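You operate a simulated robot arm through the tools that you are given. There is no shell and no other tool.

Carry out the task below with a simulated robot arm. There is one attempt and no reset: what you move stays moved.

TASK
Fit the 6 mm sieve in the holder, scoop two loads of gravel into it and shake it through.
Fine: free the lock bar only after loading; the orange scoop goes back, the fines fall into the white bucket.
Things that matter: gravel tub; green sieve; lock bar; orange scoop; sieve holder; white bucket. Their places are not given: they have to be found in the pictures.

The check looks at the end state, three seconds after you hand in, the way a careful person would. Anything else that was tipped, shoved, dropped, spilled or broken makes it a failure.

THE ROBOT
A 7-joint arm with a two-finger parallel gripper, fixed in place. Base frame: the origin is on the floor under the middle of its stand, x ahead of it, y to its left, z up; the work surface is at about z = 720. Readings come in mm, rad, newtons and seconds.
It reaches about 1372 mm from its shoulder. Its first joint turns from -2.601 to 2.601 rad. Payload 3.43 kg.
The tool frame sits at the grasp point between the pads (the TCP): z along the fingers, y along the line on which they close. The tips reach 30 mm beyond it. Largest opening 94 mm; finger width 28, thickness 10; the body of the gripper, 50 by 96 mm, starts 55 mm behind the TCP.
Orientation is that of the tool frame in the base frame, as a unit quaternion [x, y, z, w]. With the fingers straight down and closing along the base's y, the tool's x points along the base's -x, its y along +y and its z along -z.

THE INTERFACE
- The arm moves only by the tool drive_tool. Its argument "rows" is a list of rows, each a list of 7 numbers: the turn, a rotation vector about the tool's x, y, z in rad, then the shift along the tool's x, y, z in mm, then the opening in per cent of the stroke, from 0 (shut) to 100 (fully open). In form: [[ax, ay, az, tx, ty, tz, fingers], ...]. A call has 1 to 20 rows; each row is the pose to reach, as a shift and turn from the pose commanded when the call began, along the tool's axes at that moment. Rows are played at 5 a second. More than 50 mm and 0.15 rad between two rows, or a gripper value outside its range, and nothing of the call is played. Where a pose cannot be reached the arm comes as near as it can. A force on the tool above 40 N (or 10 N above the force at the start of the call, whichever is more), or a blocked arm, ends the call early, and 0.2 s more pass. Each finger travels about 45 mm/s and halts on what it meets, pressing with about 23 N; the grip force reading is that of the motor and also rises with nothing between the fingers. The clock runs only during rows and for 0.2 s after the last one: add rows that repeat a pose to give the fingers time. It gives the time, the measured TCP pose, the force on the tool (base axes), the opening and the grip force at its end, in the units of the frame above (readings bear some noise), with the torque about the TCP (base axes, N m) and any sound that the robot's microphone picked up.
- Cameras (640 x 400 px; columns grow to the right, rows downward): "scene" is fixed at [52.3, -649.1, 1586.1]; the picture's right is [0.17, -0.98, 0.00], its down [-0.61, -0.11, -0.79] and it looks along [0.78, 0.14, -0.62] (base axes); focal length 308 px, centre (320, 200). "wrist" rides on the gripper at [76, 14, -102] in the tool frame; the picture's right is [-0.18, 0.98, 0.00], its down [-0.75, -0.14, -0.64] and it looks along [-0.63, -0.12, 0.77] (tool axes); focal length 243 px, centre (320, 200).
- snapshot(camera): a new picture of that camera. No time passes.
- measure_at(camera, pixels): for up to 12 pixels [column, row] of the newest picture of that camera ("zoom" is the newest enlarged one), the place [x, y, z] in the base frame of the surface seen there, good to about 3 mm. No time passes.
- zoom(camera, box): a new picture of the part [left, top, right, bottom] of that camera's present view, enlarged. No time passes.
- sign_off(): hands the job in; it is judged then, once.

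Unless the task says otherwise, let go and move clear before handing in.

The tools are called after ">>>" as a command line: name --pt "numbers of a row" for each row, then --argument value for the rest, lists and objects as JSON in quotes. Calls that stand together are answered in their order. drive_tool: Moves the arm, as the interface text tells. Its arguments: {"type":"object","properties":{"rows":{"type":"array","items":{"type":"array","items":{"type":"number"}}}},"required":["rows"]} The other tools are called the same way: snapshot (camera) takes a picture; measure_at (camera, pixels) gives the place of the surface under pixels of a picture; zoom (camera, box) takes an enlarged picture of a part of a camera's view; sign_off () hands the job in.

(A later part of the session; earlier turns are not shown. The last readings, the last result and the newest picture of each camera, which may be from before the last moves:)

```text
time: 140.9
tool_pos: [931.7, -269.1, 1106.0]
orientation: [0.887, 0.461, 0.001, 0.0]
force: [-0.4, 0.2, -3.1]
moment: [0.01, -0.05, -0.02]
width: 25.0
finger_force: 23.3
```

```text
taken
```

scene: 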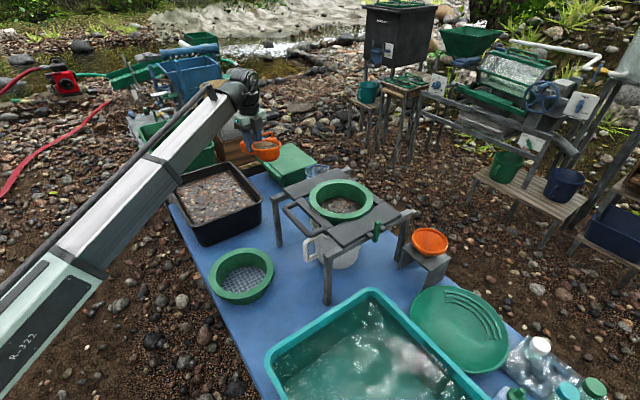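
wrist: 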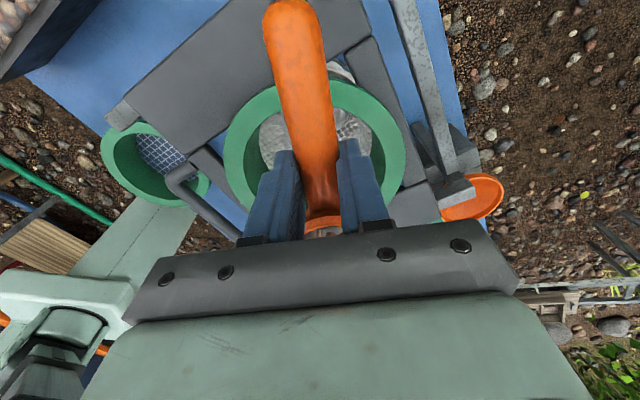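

Steady. I'll finish the approach to the pour position, TCP about (898,-524).

>>> drive_tool --pt "0 0 0 -2.3 1.2 0 0" --pt "0 0 0 -6.8 3.6 0 0" --pt "0 0 0 -16 8.3 0 0" --pt "0 0 0 -27.4 14.2 0 0" --pt "0 0 0 -39.9 20.8 0 0" --pt "0 0 0 -53.6 27.9 0 0" --pt "0 0 0 -67.3 35 0 0" --pt "0 0 0 -81 42.1 0 0" --pt "0 0 0 -94.7 49.3 0 0" --pt "0 0 0 -108.3 56.4 0 0" --pt "0 0 0 -122 63.5 0 0" --pt "0 0 0 -135.7 70.6 0 0" --pt "0 0 0 -149.4 77.7 0 0" --pt "0 0 0 -163.1 84.9 0 0" --pt "0 0 0 -176.8 92 0 0" --pt "0 0 0 -189.3 98.5 0 0" --pt "0 0 0 -201.9 105 0 0" --pt "0 0 0 -213.3 111 0 0" --pt "0 0 0 -222.4 115.7 0 0" --pt "0 0 0 -228.1 118.7 0 0"

>>> snapshot --camera "scene"

>>> zoom --camera "scene" --box '[270, 110, 420, 230]'

>>> measure_at --camera "scene" --pixels '[[333, 157], [348, 152], [347, 166], [348, 158], [362, 158], [340, 205]]'

```text
time: 145.1
tool_pos: [896.2, -524.3, 1104.5]
orientation: [0.887, 0.462, -0.001, 0.0]
force: [0.6, -0.3, -3.4]
moment: [0.04, -0.02, 0.01]
width: 25.0
finger_force: 22.7
```

```text
taken
```

scene: 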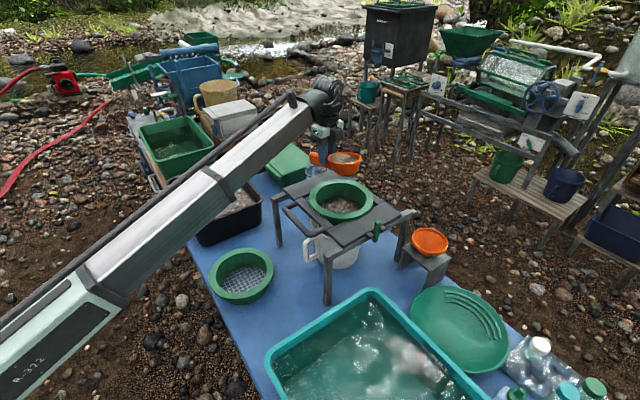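

```text
3.33 times, centred on (345, 170) of scene
```

zoom: 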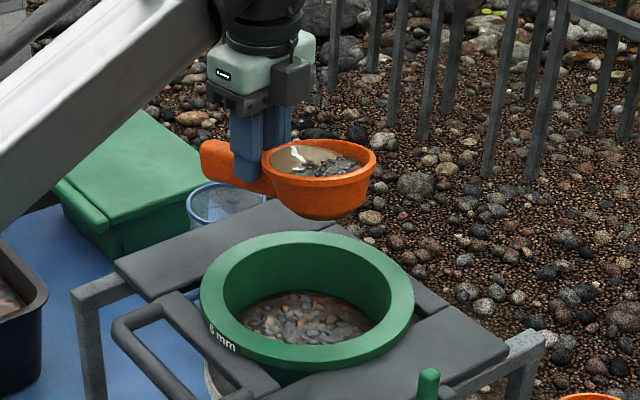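

```text
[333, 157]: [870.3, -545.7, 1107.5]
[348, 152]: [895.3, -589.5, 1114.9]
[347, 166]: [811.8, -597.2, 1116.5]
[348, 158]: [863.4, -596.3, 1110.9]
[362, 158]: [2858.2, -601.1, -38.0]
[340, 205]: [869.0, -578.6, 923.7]
```

The bowl is centred at about (852,-590), again slightly on the outer side. I'll roll to pour.

>>> drive_tool --pt "-0.04 0 0 0 0 0 0" --pt "-0.12 0 0 0 0 0 0" --pt "-0.22 0 0 0 0 0 0" --pt "-0.32 0 0 0 0 0 0" --pt "-0.42 0 0 0 0 0 0" --pt "-0.52 0 0 0 0 0 0" --pt "-0.62 0 0 0 0 0 0" --pt "-0.72 0 0 0 0 0 0" --pt "-0.82 0 0 0 0 0 0" --pt "-0.92 0 0 0 0 0 0" --pt "-1.02 0 0 0 0 0 0" --pt "-1.12 0 0 0 0 0 0" --pt "-1.22 0 0 0 0 0 0" --pt "-1.32 0 0 0 0 0 0" --pt "-1.42 0 0 0 0 0 0" --pt "-1.52 0 0 0 0 0 0" --pt "-1.6 0 0 0 0 0 0" --pt "-1.68 0 0 0 0 0 0" --pt "-1.75 0 0 0 0 0 0" --pt "-1.75 0 0 0 0 0 0"

>>> snapshot --camera "scene"

>>> zoom --camera "scene" --box '[270, 110, 420, 230]'

```text
time: 149.3
tool_pos: [894.5, -523.5, 1118.1]
orientation: [0.591, 0.309, 0.344, 0.661]
force: [0.3, -0.5, -0.7]
moment: [0.02, 0.05, -0.02]
width: 24.1
finger_force: 22.7
out of reach, approached as far as the arm can: row 19, 20
```

```text
taken
```

scene: 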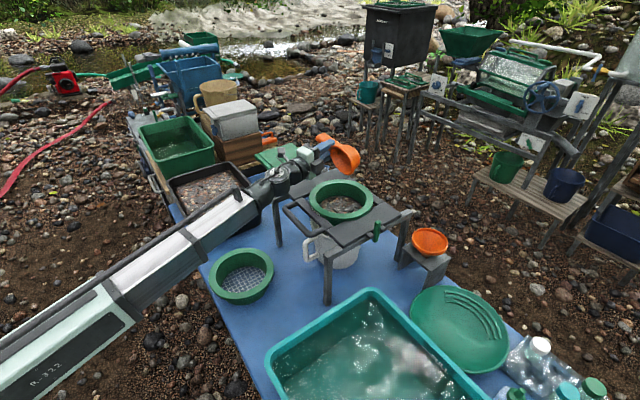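

```text
3.33 times, centred on (345, 170) of scene
```

zoom: 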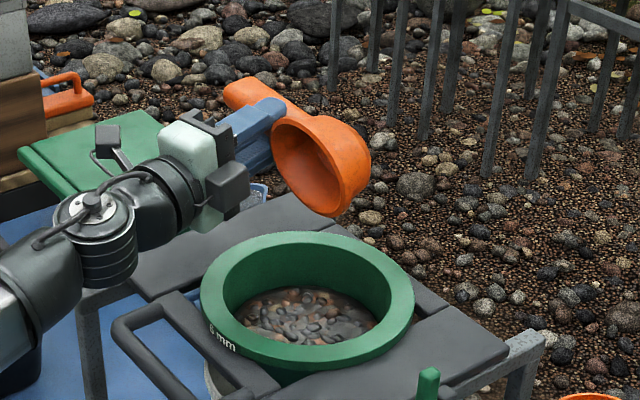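

The bowl is empty and the second load is in the sieve. I'll check for spilled stones on the plates or around the holder.

>>> zoom --camera "scene" --box '[290, 165, 400, 245]'

>>> zoom --camera "scene" --box '[320, 125, 370, 165]'

>>> drive_tool --pt "0.04 0 0 0 0 0 0" --pt "0.12 0 0 0 0 0 0" --pt "0.22 0 0 0 0 0 0" --pt "0.33 0 0 0 0 0 0" --pt "0.44 0 0 0 0 0 0" --pt "0.55 0 0 0 0 0 0" --pt "0.66 0 0 0 0 0 0" --pt "0.77 0 0 0 0 0 0" --pt "0.88 0 0 0 0 0 0" --pt "0.99 0 0 0 0 0 0" --pt "1.1 0 0 0 0 0 0" --pt "1.21 0 0 0 0 0 0" --pt "1.32 0 0 0 0 0 0" --pt "1.43 0 0 0 0 0 0" --pt "1.52 0 0 0 0 0 0" --pt "1.6 0 0 0 0 0 0" --pt "1.66 0 0 0 0 0 0" --pt "1.69 0 0 0 0 0 0" --pt "1.69 0 0 0 0 0 0"

>>> snapshot --camera "scene"

```text
5.00 times, centred on (345, 205) of scene
```

zoom: 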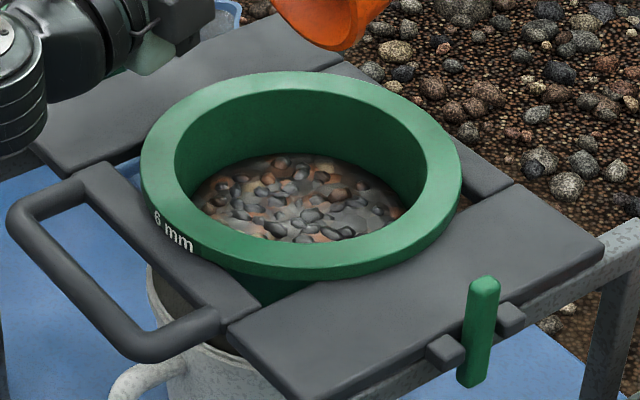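

```text
10.00 times, centred on (345, 145) of scene
```

zoom: 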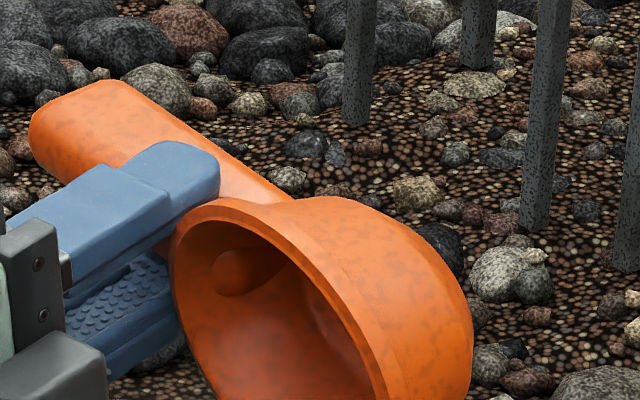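

```text
time: 153.3
tool_pos: [894.6, -525.3, 1118.8]
orientation: [0.886, 0.463, -0.003, -0.003]
force: [0.1, -0.3, -0.8]
moment: [0.01, -0.01, -0.01]
width: 24.4
finger_force: 23.0
out of reach, approached as far as the arm can: row 2
```

```text
taken
```

scene: 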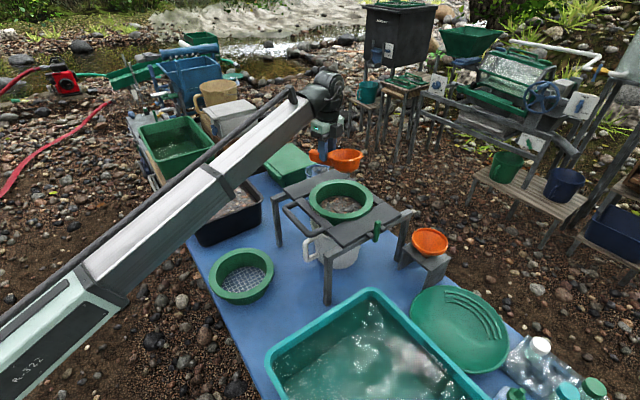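

Nothing spilled. The scoop goes home next. I'll measure its tilt in the grip first so I can set it down flat.

>>> zoom --camera "scene" --box '[300, 130, 380, 190]'

>>> measure_at --camera "scene" --pixels '[[330, 154], [338, 150], [350, 150], [361, 155], [361, 160], [350, 164], [340, 164], [332, 160], [314, 154], [345, 157]]'

```text
6.67 times, centred on (340, 160) of scene
```

zoom: 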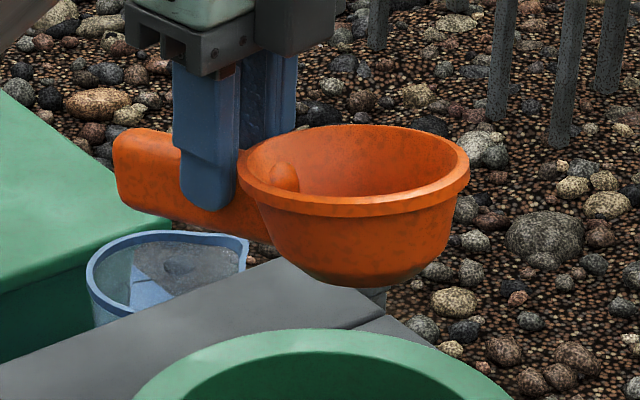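

```text
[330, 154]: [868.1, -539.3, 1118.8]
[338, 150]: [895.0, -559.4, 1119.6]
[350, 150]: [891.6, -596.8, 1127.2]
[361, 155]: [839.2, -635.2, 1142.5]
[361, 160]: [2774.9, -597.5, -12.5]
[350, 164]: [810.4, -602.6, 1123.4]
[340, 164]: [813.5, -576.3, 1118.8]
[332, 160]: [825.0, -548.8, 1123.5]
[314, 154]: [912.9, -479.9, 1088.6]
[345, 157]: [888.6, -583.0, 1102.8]
```

The scoop sits 14° nose-up in the grip. To set it flat I'll tip the tool 0.248 rad nose-down, and the bowl centre will then be about 75 mm ahead of the TCP and the contact height about z 778. First I'll move back above its home spot.

>>> drive_tool --pt "0 0 -0.014 2 -2.9 0 0" --pt "0 0 -0.041 6.1 -8.6 0 0" --pt "0 0 -0.097 14.3 -20.1 0 0" --pt "0 0 -0.166 24.5 -34.5 0 0" --pt "0 0 -0.242 35.8 -50.2 0 0" --pt "0 0 -0.325 48 -67.5 0 0" --pt "0 0 -0.407 60.3 -84.7 0 0" --pt "0 0 -0.49 72.6 -101.9 2 0" --pt "0 0 -0.573 84.8 -119.1 6 0" --pt "0 0 -0.656 97.1 -136.4 12 0" --pt "0 0 -0.739 109.4 -153.6 20 0" --pt "0 0 -0.822 121.6 -170.8 30 0" --pt "0 0 -0.905 133.9 -188.1 41 0" --pt "0 0 -0.987 146.1 -205.3 53 0" --pt "0 0 -1.07 158.4 -222.5 66 0" --pt "0 0 -1.146 169.7 -238.3 79 0" --pt "0 0 -1.222 180.9 -254.1 92 0" --pt "0 0 -1.291 191.1 -268.4 104 0" --pt "0 0 -1.346 199.3 -279.9 114 0" --pt "0 0 -1.381 204.4 -287.1 119 0"

>>> snapshot --camera "scene"

>>> snapshot --camera "wrist"

```text
time: 157.5
tool_pos: [775.2, -190.3, 999.7]
orientation: [0.388, 0.922, 0.001, -0.004]
force: [-0.4, 0.2, -0.3]
moment: [-0.02, -0.01, 0.02]
width: 24.5
finger_force: 23.2
```

```text
taken
```

scene: 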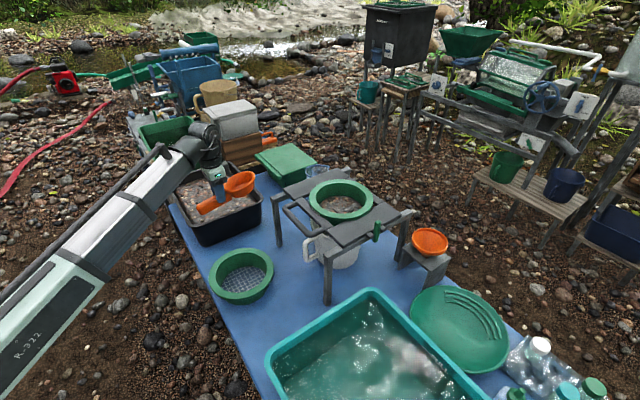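

```text
taken
```

wrist: 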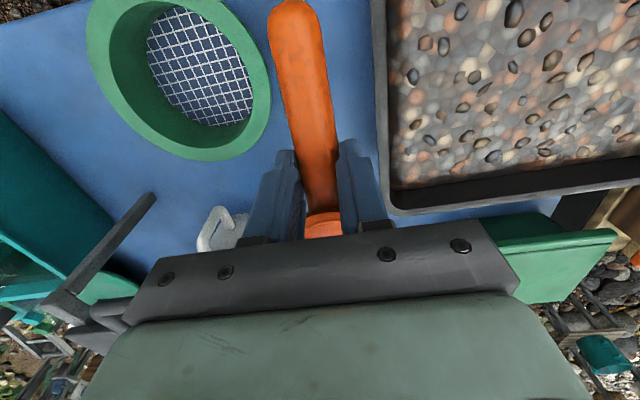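

I'll tip the tool 0.25 rad nose-down to level the scoop and lower to z≈860, then check that the rim is level.

>>> drive_tool --pt "0 0.02 0 -0.5 0 3 0" --pt "0 0.06 0 -1 -0.3 10 0" --pt "0 0.11 0 -2 -0.6 22 0" --pt "0 0.16 0 -3 -0.9 36 0" --pt "0 0.21 0 -3.2 -0.9 50 0" --pt "0 0.248 0 -3.2 -0.9 64 0" --pt "0 0.248 0 -3.2 -0.9 78 0" --pt "0 0.248 0 -3.2 -0.9 92 0" --pt "0 0.248 0 -3.2 -0.9 106 0" --pt "0 0.248 0 -3.2 -0.9 120 0" --pt "0 0.248 0 -3.2 -0.9 130 0" --pt "0 0.248 0 -3.2 -0.9 137 0" --pt "0 0.248 0 -3.2 -0.9 140 0" --pt "0 0.248 0 -3.2 -0.9 140 0"

>>> snapshot --camera "scene"

>>> zoom --camera "scene" --box '[195, 165, 295, 255]'

```text
time: 160.5
tool_pos: [775.0, -193.3, 860.1]
orientation: [0.386, 0.914, 0.049, -0.118]
force: [0.0, 1.0, -0.6]
moment: [-0.02, 0.01, -0.02]
width: 24.3
finger_force: 23.2
```

```text
taken
```

scene: 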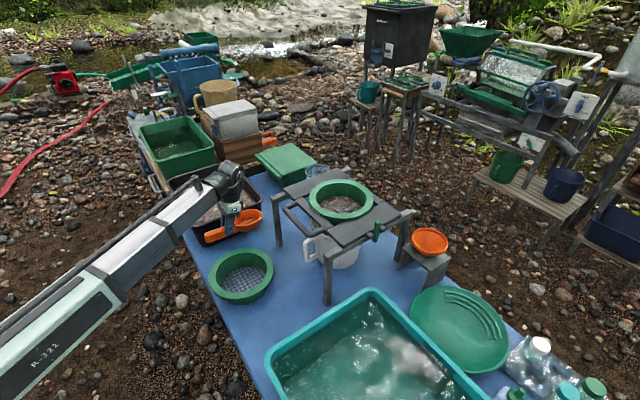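

```text
4.44 times, centred on (245, 210) of scene
```

zoom: 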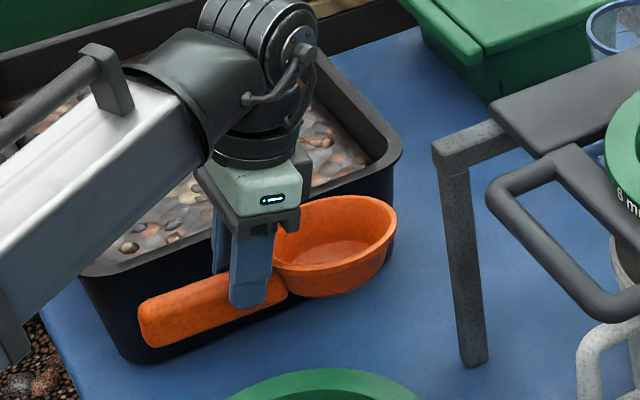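

The scoop looks nearly level. I'll confirm with rim and handle heights.

>>> measure_at --camera "zoom" --pixels '[[392, 222], [380, 250], [340, 268], [300, 266], [284, 240], [310, 206], [350, 199], [160, 305], [220, 285], [165, 330], [335, 292], [345, 240]]'

```text
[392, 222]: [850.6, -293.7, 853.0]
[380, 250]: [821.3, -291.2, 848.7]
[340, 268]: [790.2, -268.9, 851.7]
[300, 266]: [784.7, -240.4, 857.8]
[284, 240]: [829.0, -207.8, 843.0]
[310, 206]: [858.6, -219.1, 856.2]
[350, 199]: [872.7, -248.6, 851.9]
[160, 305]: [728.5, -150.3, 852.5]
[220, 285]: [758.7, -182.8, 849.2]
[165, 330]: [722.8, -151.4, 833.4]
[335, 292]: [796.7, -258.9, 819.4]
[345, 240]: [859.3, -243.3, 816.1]
```

The rim is nearly level, about 0.05 rad too nose-down, and the bowl centre at (828,-248) matches its home spot. I'll trim the tilt and lower to just above the table.

>>> drive_tool --pt "0 -0.02 0 -1 0 3.9 0" --pt "0 -0.05 0 -2.9 0 11.6 0" --pt "0 -0.05 0 -5.4 0 21.3 0" --pt "0 -0.05 0 -8.1 0 32 0" --pt "0 -0.05 0 -10.8 0 42.6 0" --pt "0 -0.05 0 -13.2 0 52.3 0" --pt "0 -0.05 0 -15.4 0 61 0" --pt "0 -0.05 0 -17.2 0 67.8 0" --pt "0 -0.05 0 -18.4 0 72.7 0" --pt "0 -0.05 0 -18.9 0 74.6 0" --pt "0 -0.05 0 -18.9 0 74.6 0"

>>> snapshot --camera "scene"

>>> zoom --camera "scene" --box '[195, 205, 275, 265]'

```text
time: 162.9
tool_pos: [776.9, -194.5, 783.6]
orientation: [0.388, 0.916, 0.039, -0.095]
force: [0.3, 0.0, -1.7]
moment: [-0.02, 0.01, -0.01]
width: 24.6
finger_force: 22.8
```

```text
taken
```

scene: 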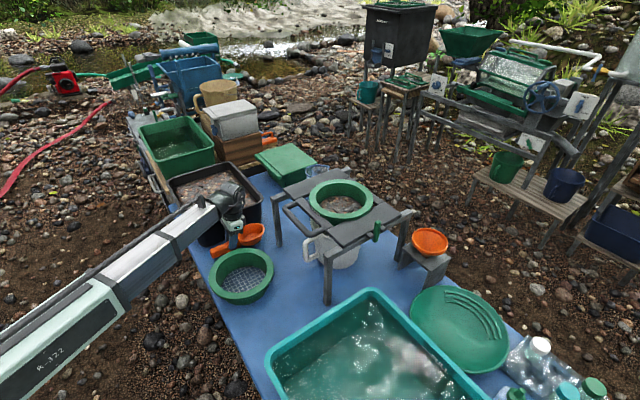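

```text
6.67 times, centred on (235, 235) of scene
```

zoom: 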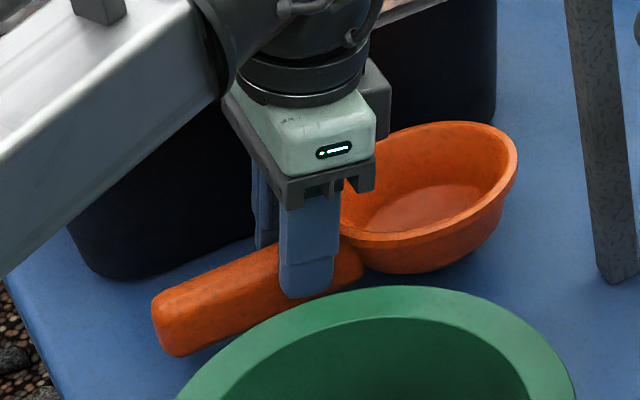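

It's close to the table. I'll lower in small steps until I feel contact.

>>> drive_tool --pt "0 0 0 -0.4 0 2 0" --pt "0 0 0 -0.8 0 3.9 0" --pt "0 0 0 -1.1 0 5.4 0" --pt "0 0 0 -1.4 0 6.9 0" --pt "0 0 0 -1.6 0 7.8 0" --pt "0 0 0 -1.6 0 7.8 0"

>>> snapshot --camera "scene"

>>> measure_at --camera "scene" --pixels '[[262, 229], [250, 241], [240, 239], [246, 225], [258, 224], [222, 250], [228, 245], [215, 255]]'

```text
time: 164.3
tool_pos: [775.2, -193.8, 776.4]
orientation: [0.386, 0.917, 0.039, -0.095]
force: [0.0, -0.6, -1.3]
moment: [-0.02, -0.02, 0.0]
width: 24.3
finger_force: 22.8
```

```text
taken
```

scene: 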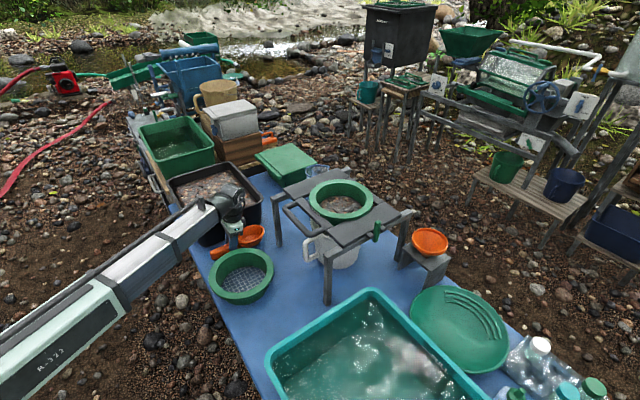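

```text
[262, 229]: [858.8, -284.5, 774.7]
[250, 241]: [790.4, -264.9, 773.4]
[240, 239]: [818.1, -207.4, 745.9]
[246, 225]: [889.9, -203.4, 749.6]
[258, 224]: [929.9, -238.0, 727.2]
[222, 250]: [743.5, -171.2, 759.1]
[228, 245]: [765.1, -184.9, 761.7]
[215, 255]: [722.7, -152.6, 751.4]
```

The rim reads z≈774 against 771 at home, so about 2–3 mm remain. I'll continue gently.

>>> drive_tool --pt "0 0 0 -0.2 0 1 0" --pt "0 0 0 -0.4 0 2 0" --pt "0 0 0 -0.6 0 3 0" --pt "0 0 0 -0.6 0 3 0"

```text
time: 165.3
tool_pos: [775.5, -193.9, 771.8]
orientation: [0.387, 0.916, 0.039, -0.096]
force: [-0.7, -0.7, -1.1]
moment: [-0.03, 0.0, 0.01]
width: 24.3
finger_force: 22.7
```

>>> drive_tool --pt "0 0 0 -0.2 0 0.8 0" --pt "0 0 0 -0.3 0 1.6 0" --pt "0 0 0 -0.5 0 2.4 0" --pt "0 0 0 -0.5 0 2.4 0"

>>> zoom --camera "scene" --box '[205, 210, 275, 262]'

>>> snapshot --camera "wrist"

```text
time: 166.3
tool_pos: [774.8, -194.7, 770.6]
orientation: [0.387, 0.916, 0.04, -0.095]
force: [0.5, -0.7, 2.1]
moment: [-0.11, -0.07, -0.04]
width: 24.2
finger_force: 22.9
```

```text
7.69 times, centred on (240, 236) of scene
```

zoom: 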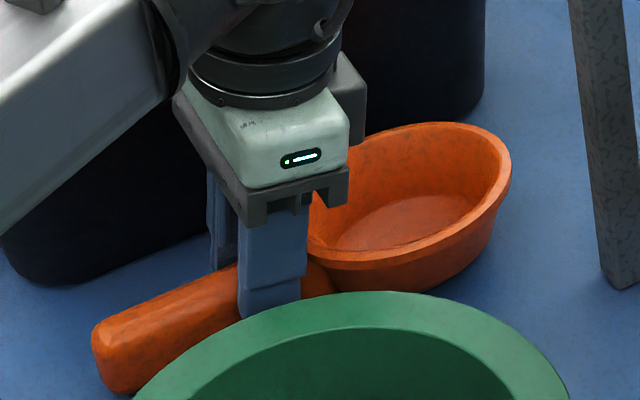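

```text
taken
```

wrist: 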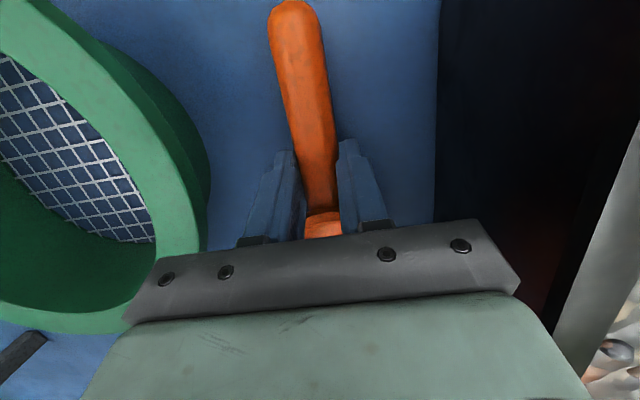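

The bowl is touching the table lightly (3 N). I'll open the fingers and retract along the tool axis.

>>> drive_tool --pt "0 0 0 -0.1 0 0.5 0" --pt "0 0 0 -0.1 0 0.5 32" --pt "0 0 0 -0.1 0 0.5 40" --pt "0 0 0 -0.1 0 0.5 50" --pt "0 0 0 -0.1 0 0.5 55" --pt "0 0 0 -0.1 0 0.5 55" --pt "0 0 0 0 0 -4 55" --pt "0 0 0 0 0 -12 55" --pt "0 0 0 0 0 -24 55" --pt "0 0 0 0 0 -38 55" --pt "0 0 0 0 0 -54 55" --pt "0 0 0 0 0 -70 60" --pt "0 0 0 0 0 -86 60" --pt "0 0 0 0 0 -102 60" --pt "0 0 0 0 0 -118 60" --pt "0 0 0 0 0 -134 60" --pt "0 0 0 0 0 -146 60" --pt "0 0 0 0 0 -150 60" --pt "0 0 0 0 0 -150 60"

>>> snapshot --camera "scene"

>>> snapshot --camera "wrist"

>>> zoom --camera "scene" --box '[185, 180, 285, 270]'

```text
time: 170.3
tool_pos: [797.8, -213.8, 918.0]
orientation: [0.386, 0.917, 0.039, -0.096]
force: [0.0, 0.4, -0.1]
moment: [0.0, 0.01, -0.02]
width: 56.6
finger_force: 0.0
```

```text
taken
```

scene: 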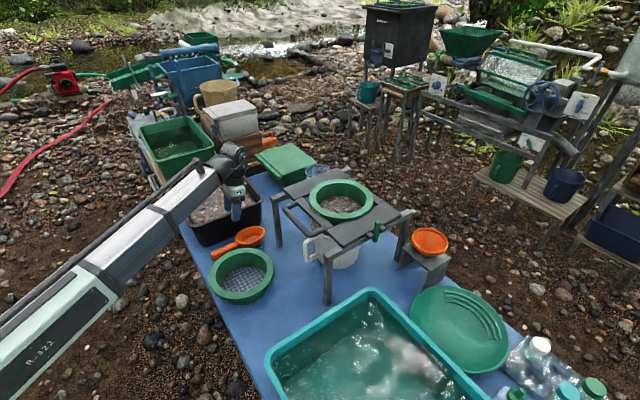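

```text
taken
```

wrist: 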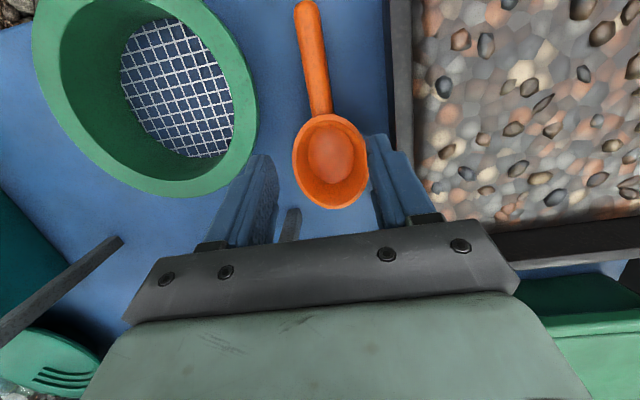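

```text
4.44 times, centred on (235, 225) of scene
```

zoom: 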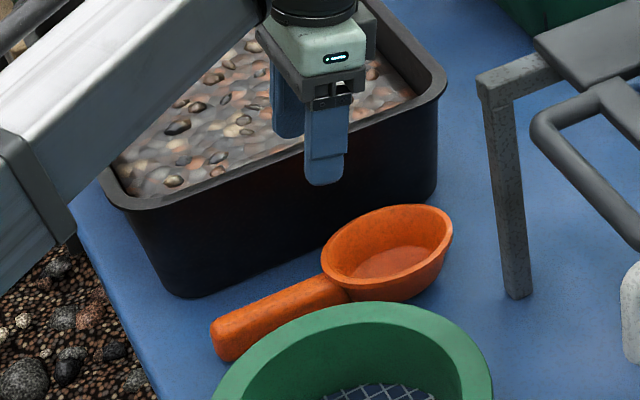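

The scoop is back in its original place. Next is the lock bar: I'll straighten the tool and rise well above the holder first.

>>> drive_tool --pt "0 -0.03 0 1 0 -5 60" --pt "0 -0.08 0 3 0 -15 60" --pt "0 -0.13 0 6 0 -29 60" --pt "0 -0.18 0 9 0 -45 60" --pt "0 -0.2 0 12.5 0 -62 60" --pt "0 -0.2 0 16 0 -79 60" --pt "0 -0.2 0 19.5 0 -96 60" --pt "0 -0.2 0 23 0 -113 60" --pt "0 -0.2 0 26.5 0 -130 60" --pt "0 -0.2 0 30 0 -147 60" --pt "0 -0.2 0 33 0 -162 60" --pt "0 -0.2 0 35 0 -172 60" --pt "0 -0.2 0 35.8 0 -176.4 60" --pt "0 -0.2 0 35.8 0 -176.4 60"

```text
time: 173.3
tool_pos: [798.1, -216.4, 1097.5]
orientation: [0.39, 0.921, 0.0, -0.003]
force: [-0.6, 0.4, 0.4]
moment: [0.02, -0.02, 0.0]
width: 56.3
finger_force: 0.1
```

I'll traverse toward the lock bar at this height while yawing so the camera ends up on the outer side.

>>> drive_tool --pt "0 0 -0.01 -1.4 -2.2 0 60" --pt "0 0 -0.03 -4.3 -6.7 0 60" --pt "0 0 -0.06 -10.1 -15.6 0 60" --pt "0 0 -0.1 -17.3 -26.7 0 60" --pt "0 0 -0.14 -25.3 -39 0 60" --pt "0 0 -0.19 -33.9 -52.4 0 60" --pt "0 0 -0.24 -42.6 -65.8 0 60" --pt "0 0 -0.28 -51.3 -79.1 0 60" --pt "0 0 -0.33 -59.9 -92.5 0 60" --pt "0 0 -0.38 -68.6 -105.9 0 60" --pt "0 0 -0.43 -77.3 -119.3 0 60" --pt "0 0 -0.48 -85.9 -132.6 0 60" --pt "0 0 -0.52 -94.6 -146 0 60" --pt "0 0 -0.57 -103.2 -159.4 0 60" --pt "0 0 -0.62 -111.9 -172.7 0 60" --pt "0 0 -0.66 -119.9 -185 0 60" --pt "0 0 -0.71 -127.8 -197.3 0 60" --pt "0 0 -0.75 -135 -208.4 0 60" --pt "0 0 -0.78 -140.8 -217.3 0 60" --pt "0 0 -0.8 -144.4 -222.9 0 60"

```text
time: 177.5
tool_pos: [737.8, -476.2, 1096.9]
orientation: [-0.001, 1.0, 0.001, -0.003]
force: [0.6, -0.5, -0.1]
moment: [0.0, 0.02, 0.0]
width: 56.4
finger_force: 0.0
```

Half-way there and all clear. I'll continue to a viewpoint outside the lock bar.

>>> drive_tool --pt "0 0 -0.01 0.6 -2.6 0 60" --pt "0 0 -0.03 1.8 -7.7 0 60" --pt "0 0 -0.06 4.1 -18 0 60" --pt "0 0 -0.1 7.1 -30.9 0 60" --pt "0 0 -0.14 10.3 -45.1 0 60" --pt "0 0 -0.19 13.8 -60.6 0 60" --pt "0 0 -0.24 17.3 -76.1 0 60" --pt "0 0 -0.28 20.9 -91.5 0 60" --pt "0 0 -0.33 24.4 -107 0 60" --pt "0 0 -0.38 27.9 -122.5 0 60" --pt "0 0 -0.43 31.5 -137.9 2 60" --pt "0 0 -0.48 35 -153.4 4 60" --pt "0 0 -0.52 38.5 -168.9 6 60" --pt "0 0 -0.57 42 -184.3 8 60" --pt "0 0 -0.62 45.6 -199.8 10 60" --pt "0 0 -0.66 48.8 -214 12 60" --pt "0 0 -0.7 52 -228.2 14 60" --pt "0 0 -0.74 55 -241 16 60" --pt "0 0 -0.77 57.3 -251.4 17 60" --pt "0 0 -0.785 58.8 -257.8 17 60"

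>>> snapshot --camera "wrist"

>>> snapshot --camera "scene"

```text
time: 181.7
tool_pos: [679.3, -734.7, 1078.3]
orientation: [-0.383, 0.924, 0.002, -0.002]
force: [-0.9, 0.3, 0.4]
moment: [-0.01, -0.01, 0.0]
width: 56.2
finger_force: 0.0
```

```text
taken
```

wrist: 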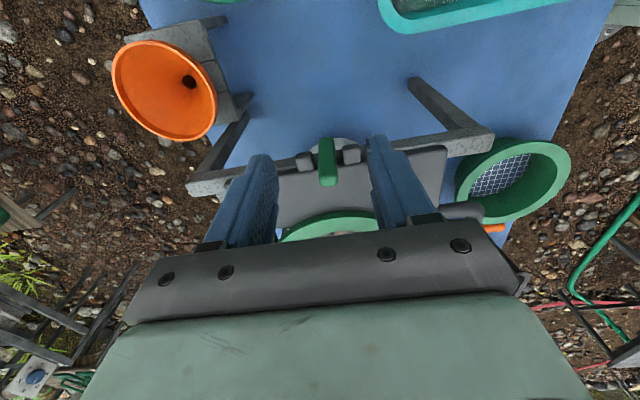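

```text
taken
```

scene: 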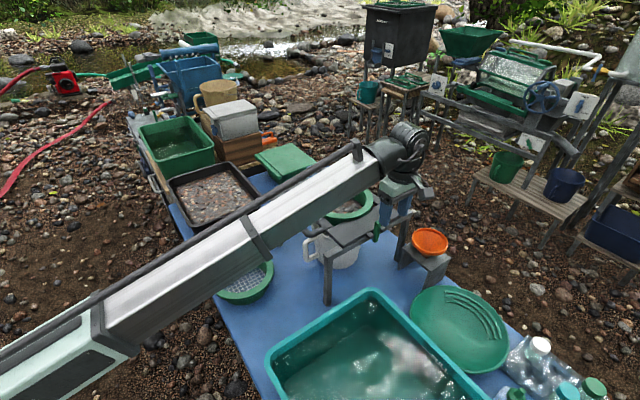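

The wrist camera sees the green lock bar at (327,162), between two grey blocks. I'll zoom in.

>>> zoom --camera "wrist" --box '[285, 125, 375, 200]'

>>> measure_at --camera "wrist" --pixels '[[327, 182], [327, 170], [327, 155], [326, 142], [305, 160], [351, 155], [318, 180], [336, 180], [297, 162], [360, 152], [300, 180], [340, 144]]'

>>> zoom --camera "scene" --box '[355, 205, 405, 245]'

```text
5.33 times, centred on (330, 162) of wrist
```

zoom: 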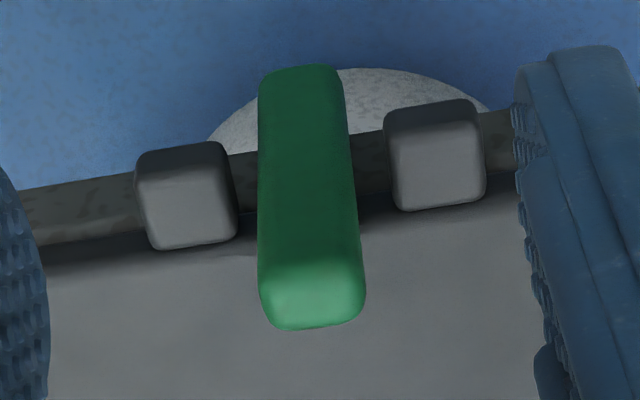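

```text
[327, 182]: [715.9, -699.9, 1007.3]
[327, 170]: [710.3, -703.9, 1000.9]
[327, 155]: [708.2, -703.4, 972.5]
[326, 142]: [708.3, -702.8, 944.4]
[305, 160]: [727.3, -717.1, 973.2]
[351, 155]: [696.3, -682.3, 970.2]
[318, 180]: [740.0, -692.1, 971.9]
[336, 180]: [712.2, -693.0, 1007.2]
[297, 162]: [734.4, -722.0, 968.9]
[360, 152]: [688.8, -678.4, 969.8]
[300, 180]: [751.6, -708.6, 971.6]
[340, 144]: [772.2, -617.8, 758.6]
```

```text
10.00 times, centred on (380, 225) of scene
```

zoom: 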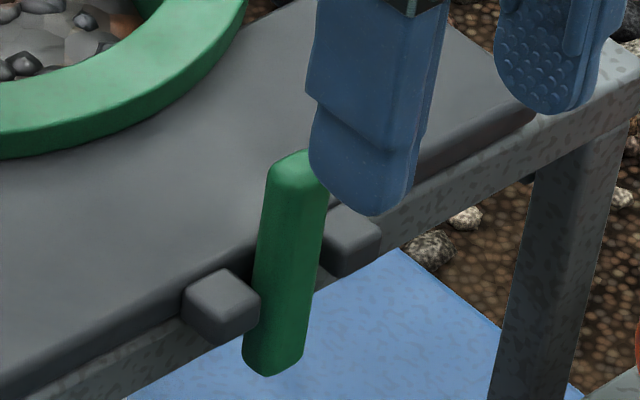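

The bar stands vertically, from z 944 to 1007, between two stop blocks about 29 mm apart, so freeing it should mean lifting it up out of the blocks. I'll centre on it at (714,-697) and come down so the tips stay just above the blocks.

>>> drive_tool --pt "0 0 0 -3 0 1 60" --pt "0 0 0 -10 0.5 4 60" --pt "0 0 0 -20 1 8 60" --pt "0 0 0 -32 1.3 14 60" --pt "0 0 0 -42 1.6 20 60" --pt "0 0 0 -49 1.8 27 60" --pt "0 0 0 -51.2 1.8 35 60" --pt "0 0 0 -51.2 1.8 42 60" --pt "0 0 0 -51.2 1.8 46 60" --pt "0 0 0 -51.2 1.8 48 60" --pt "0 0 0 -51.2 1.8 48 60"

>>> snapshot --camera "wrist"

>>> zoom --camera "scene" --box '[340, 180, 420, 250]'

```text
time: 184.1
tool_pos: [715.5, -694.2, 1031.1]
orientation: [-0.384, 0.923, 0.002, -0.002]
force: [-0.4, -0.1, 0.1]
moment: [-0.03, 0.0, -0.03]
width: 56.5
finger_force: 0.1
```

```text
taken
```

wrist: 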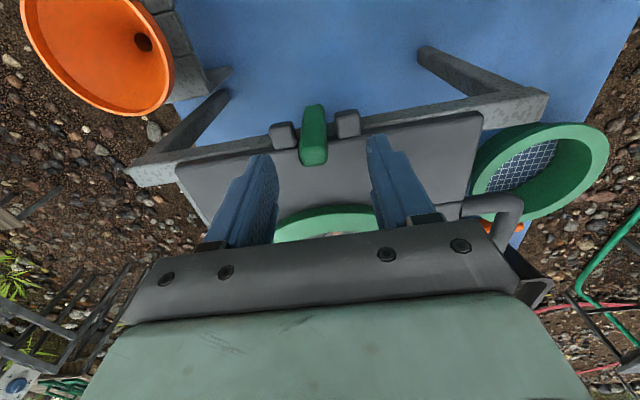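

```text
5.71 times, centred on (380, 215) of scene
```

zoom: 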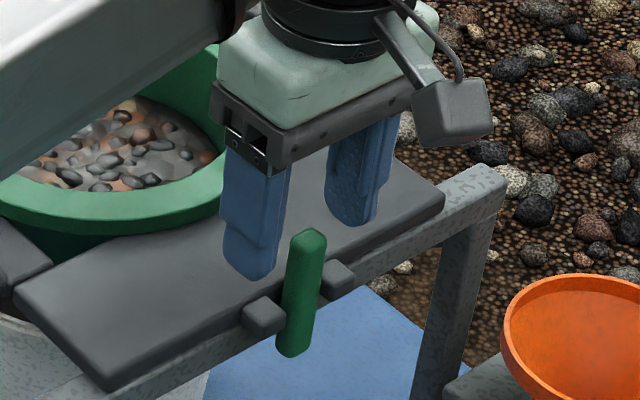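

The lock bar's top shows at about (314,155), and the TCP axis falls at (320,164), so I'm a few millimetres off. I'll measure the bar top to correct.

>>> zoom --camera "wrist" --box '[280, 95, 360, 175]'

>>> measure_at --camera "wrist" --pixels '[[304, 150], [324, 150], [314, 145], [314, 155], [314, 162], [303, 160], [326, 160], [314, 130], [314, 110]]'

```text
5.00 times, centred on (320, 135) of wrist
```

zoom: 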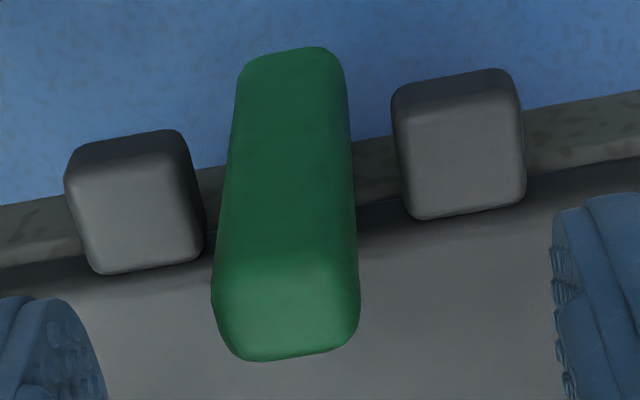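

```text
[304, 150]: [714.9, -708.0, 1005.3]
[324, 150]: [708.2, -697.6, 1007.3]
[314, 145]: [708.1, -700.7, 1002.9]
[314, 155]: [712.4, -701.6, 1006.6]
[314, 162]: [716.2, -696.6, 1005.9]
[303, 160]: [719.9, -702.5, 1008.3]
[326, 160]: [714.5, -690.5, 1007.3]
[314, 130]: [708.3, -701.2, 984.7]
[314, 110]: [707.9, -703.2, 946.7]
```

The bar top's centre is (714,-699.5). I'll correct by 5 mm, lower to z≈1008 and close on it gently.

>>> drive_tool --pt "0 0 0 3 -1.5 1 60" --pt "0 0 0 5.2 -2.3 4 60" --pt "0 0 0 5.2 -2.3 9 60" --pt "0 0 0 5.2 -2.3 14 60" --pt "0 0 0 5.2 -2.3 19 60" --pt "0 0 0 5.2 -2.3 22 60" --pt "0 0 0 5.2 -2.3 22 60" --pt "0 0 0 5.2 -2.3 22 40" --pt "0 0 0 5.2 -2.3 22 25" --pt "0 0 0 5.2 -2.3 22 10" --pt "0 0 0 5.2 -2.3 22 0" --pt "0 0 0 5.2 -2.3 22 0" --pt "0 0 0 5.2 -2.3 22 0"

>>> snapshot --camera "wrist"

>>> zoom --camera "scene" --box '[340, 180, 420, 250]'

```text
time: 186.9
tool_pos: [713.9, -700.4, 1009.1]
orientation: [-0.384, 0.923, 0.001, -0.002]
force: [6.3, -6.1, 0.3]
moment: [-0.57, -0.65, -0.13]
width: 17.8
finger_force: 45.7
```

```text
taken
```

wrist: 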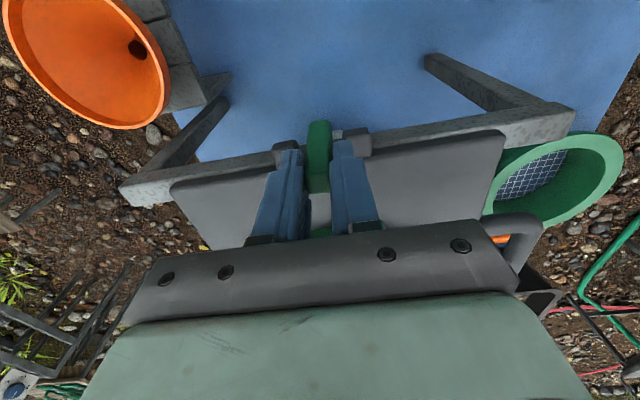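

```text
5.71 times, centred on (380, 215) of scene
```

zoom: 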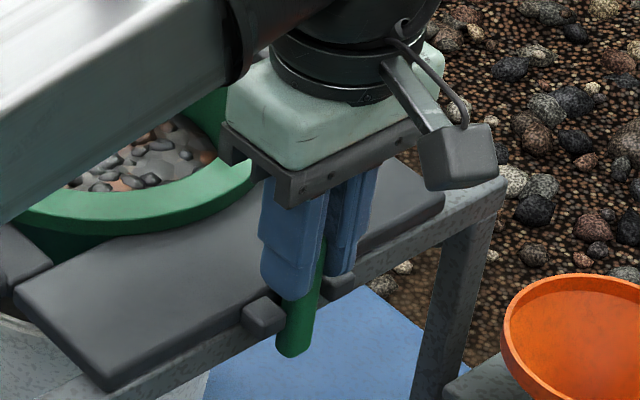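

The bar is gripped at 17.8 mm with a slight side load. I'll ease that off and try lifting a few millimetres, watching the vertical force.

>>> drive_tool --pt "0 0 0 0 -1 0 0" --pt "0 0 0 0 -1 -1 0" --pt "0 0 0 0 -1 -2.5 0" --pt "0 0 0 0 -1 -4 0" --pt "0 0 0 0 -1 -6 0" --pt "0 0 0 0 -1 -6 0"

>>> zoom --camera "scene" --box '[350, 200, 410, 250]'

```text
time: 188.0
tool_pos: [712.9, -700.4, 1009.0]
orientation: [-0.383, 0.924, 0.003, -0.004]
force: [2.8, -2.8, -11.9]
moment: [-0.82, -0.84, -0.09]
width: 17.8
finger_force: 45.1
stopped in row 5: the force on the tool passed its limit at 42 N (the readings are from after the stop); the commanded pose is now the measured one
```

```text
8.00 times, centred on (380, 225) of scene
```

zoom: 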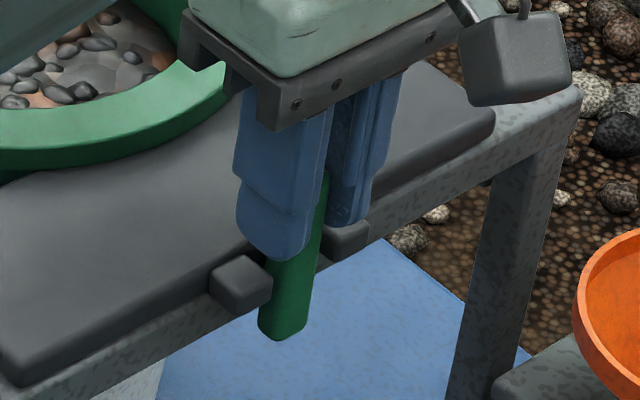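

Straight up is rigid: 42 N with no movement. So it is not a vertical slide. I'll relax and test a gentle outward pull instead, which is tool +x here.

>>> drive_tool --pt "0 0 0 0 0 1 0" --pt "0 0 0 0 0 1.5 0" --pt "0 0 0 1 0 1.5 0" --pt "0 0 0 2 0 1.5 0" --pt "0 0 0 3 0 1.5 0" --pt "0 0 0 3 0 1.5 0"

>>> zoom --camera "scene" --box '[350, 200, 410, 250]'

```text
time: 189.4
tool_pos: [713.7, -701.4, 1007.6]
orientation: [-0.384, 0.923, 0.004, -0.001]
force: [25.9, 0.8, 2.7]
moment: [0.26, -1.68, -0.15]
width: 17.9
finger_force: 44.7
```

```text
8.00 times, centred on (380, 225) of scene
```

zoom: 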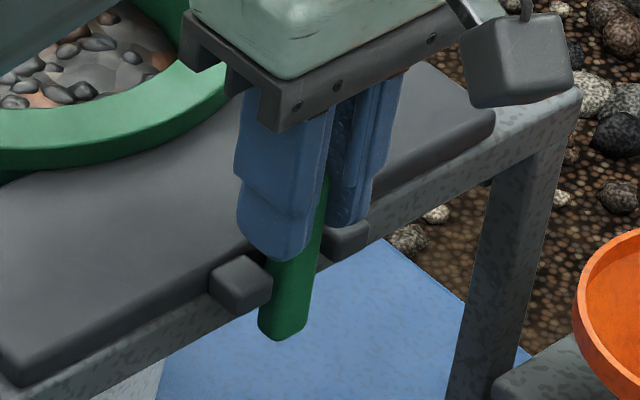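

The outward pull gave 19 N, and the moment puts the reaction about 72 mm below the TCP, right at the bar's lower end. That fits a hinge at the bottom about the rail axis, which my fixed wrist was resisting. I'll try swinging the bar outward by rotating about that lower pivot in small steps.

>>> drive_tool --pt "0 0 0 -1 -1 0 0" --pt "0 -0.03 0 -0.9 -2 0 0" --pt "0 -0.06 0 1.2 -2.5 0.1 0" --pt "0 -0.09 0 3.2 -2.5 0.3 0" --pt "0 -0.12 0 5.3 -2.5 0.5 0" --pt "0 -0.12 0 5.3 -2.5 0.5 0"

>>> zoom --camera "scene" --box '[350, 200, 410, 250]'

```text
time: 190.8
tool_pos: [706.8, -707.0, 1008.7]
orientation: [-0.382, 0.922, 0.028, 0.051]
force: [-0.6, 8.8, 0.1]
moment: [-0.43, -0.97, -0.06]
width: 17.8
finger_force: 44.7
```

```text
8.00 times, centred on (380, 225) of scene
```

zoom: 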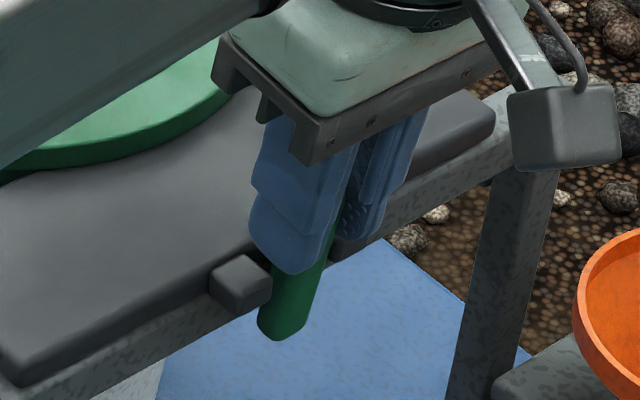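

That worked: the top moved out almost 10 mm with little force while the bottom stayed put. The lock bar is hinged at its lower end, so I'll keep swinging it outward along that arc.

>>> drive_tool --pt "0 -0.05 0 3.5 0.5 0.1 0" --pt "0 -0.12 0 8.4 1 0.5 0" --pt "0 -0.2 0 13.9 1 1.4 0" --pt "0 -0.28 0 19.3 1 2.7 0" --pt "0 -0.36 0 24.7 1 4.5 0" --pt "0 -0.44 0 29.8 1 6.7 0" --pt "0 -0.5 0 33.6 1 8.6 0" --pt "0 -0.5 0 33.6 1 8.6 0"

>>> snapshot --camera "scene"

>>> zoom --camera "scene" --box '[340, 190, 420, 260]'

```text
time: 192.6
tool_pos: [683.7, -731.2, 995.7]
orientation: [-0.363, 0.881, 0.121, 0.277]
force: [-15.1, 4.2, -23.5]
moment: [-1.62, 0.39, -0.13]
width: 17.7
finger_force: 45.0
```

```text
taken
```

scene: 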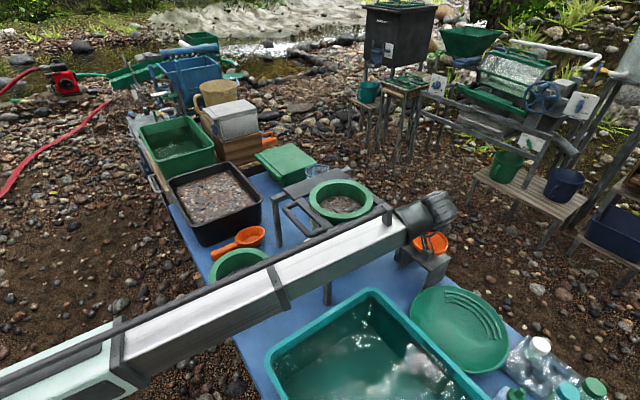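

```text
5.71 times, centred on (380, 225) of scene
```

zoom: 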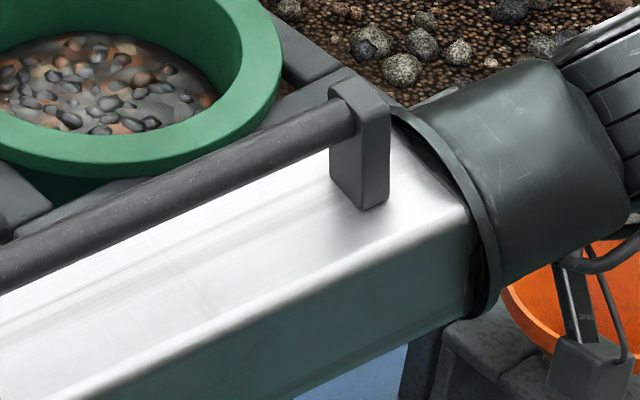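

The bar has swung about 35° and the readings fit a pivot about 74.5 mm below the TCP. I'll correct the arc radius to relieve the load and swing further, to about 57°.

>>> drive_tool --pt "0 0.01 0 1.5 1 1.2 0" --pt "0 0.02 0 3 2 2.3 0" --pt "0 -0.04 0 7.5 2 2.4 0" --pt "0 -0.11 0 12.7 2 2.9 0" --pt "0 -0.18 0 17.8 2 3.8 0" --pt "0 -0.26 0 23.6 2 5.2 0" --pt "0 -0.34 0 29.2 2 7.1 0" --pt "0 -0.38 0 32 2 8.2 0" --pt "0 -0.38 0 32 2 8.2 0"

>>> snapshot --camera "wrist"

```text
time: 194.6
tool_pos: [669.9, -745.6, 971.2]
orientation: [-0.333, 0.812, 0.185, 0.442]
force: [9.1, -24.3, 25.6]
moment: [0.25, -1.55, -0.26]
width: 17.2
finger_force: 45.3
```

```text
taken
```

wrist: 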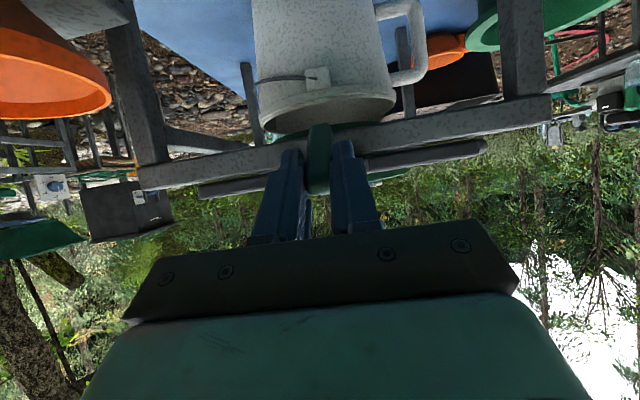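

The bar is at about 57–60°, well clear of the stop blocks. I'll open the fingers and back straight off along the tool axis, then see where the bar stays.

>>> drive_tool --pt "0 0 0 0 0 0 25" --pt "0 0 0 0 0 0 35" --pt "0 0 0 0 0 0 45" --pt "0 0 0 0 0 0 50" --pt "0 0 0 0 0 -4 50" --pt "0 0 0 0 0 -12 50" --pt "0 0 0 0 0 -24 50" --pt "0 0 0 0 0 -38 50" --pt "0 0 0 0 0 -54 50" --pt "0 0 0 0 0 -66 50" --pt "0 0 0 0 0 -70 50" --pt "0 0 0 0 0 -70 50"

>>> snapshot --camera "wrist"

>>> snapshot --camera "scene"

```text
time: 197.2
tool_pos: [627.0, -785.9, 1009.0]
orientation: [-0.334, 0.812, 0.188, 0.44]
force: [1.2, -0.1, -0.4]
moment: [-0.02, -0.01, 0.01]
width: 47.0
finger_force: 0.0
```

```text
taken
```

wrist: 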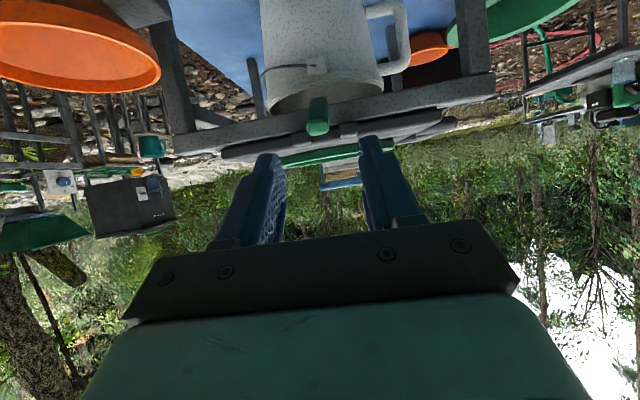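

```text
taken
```

scene: 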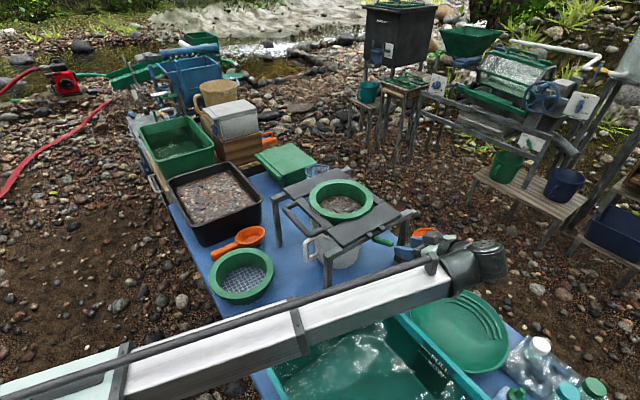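

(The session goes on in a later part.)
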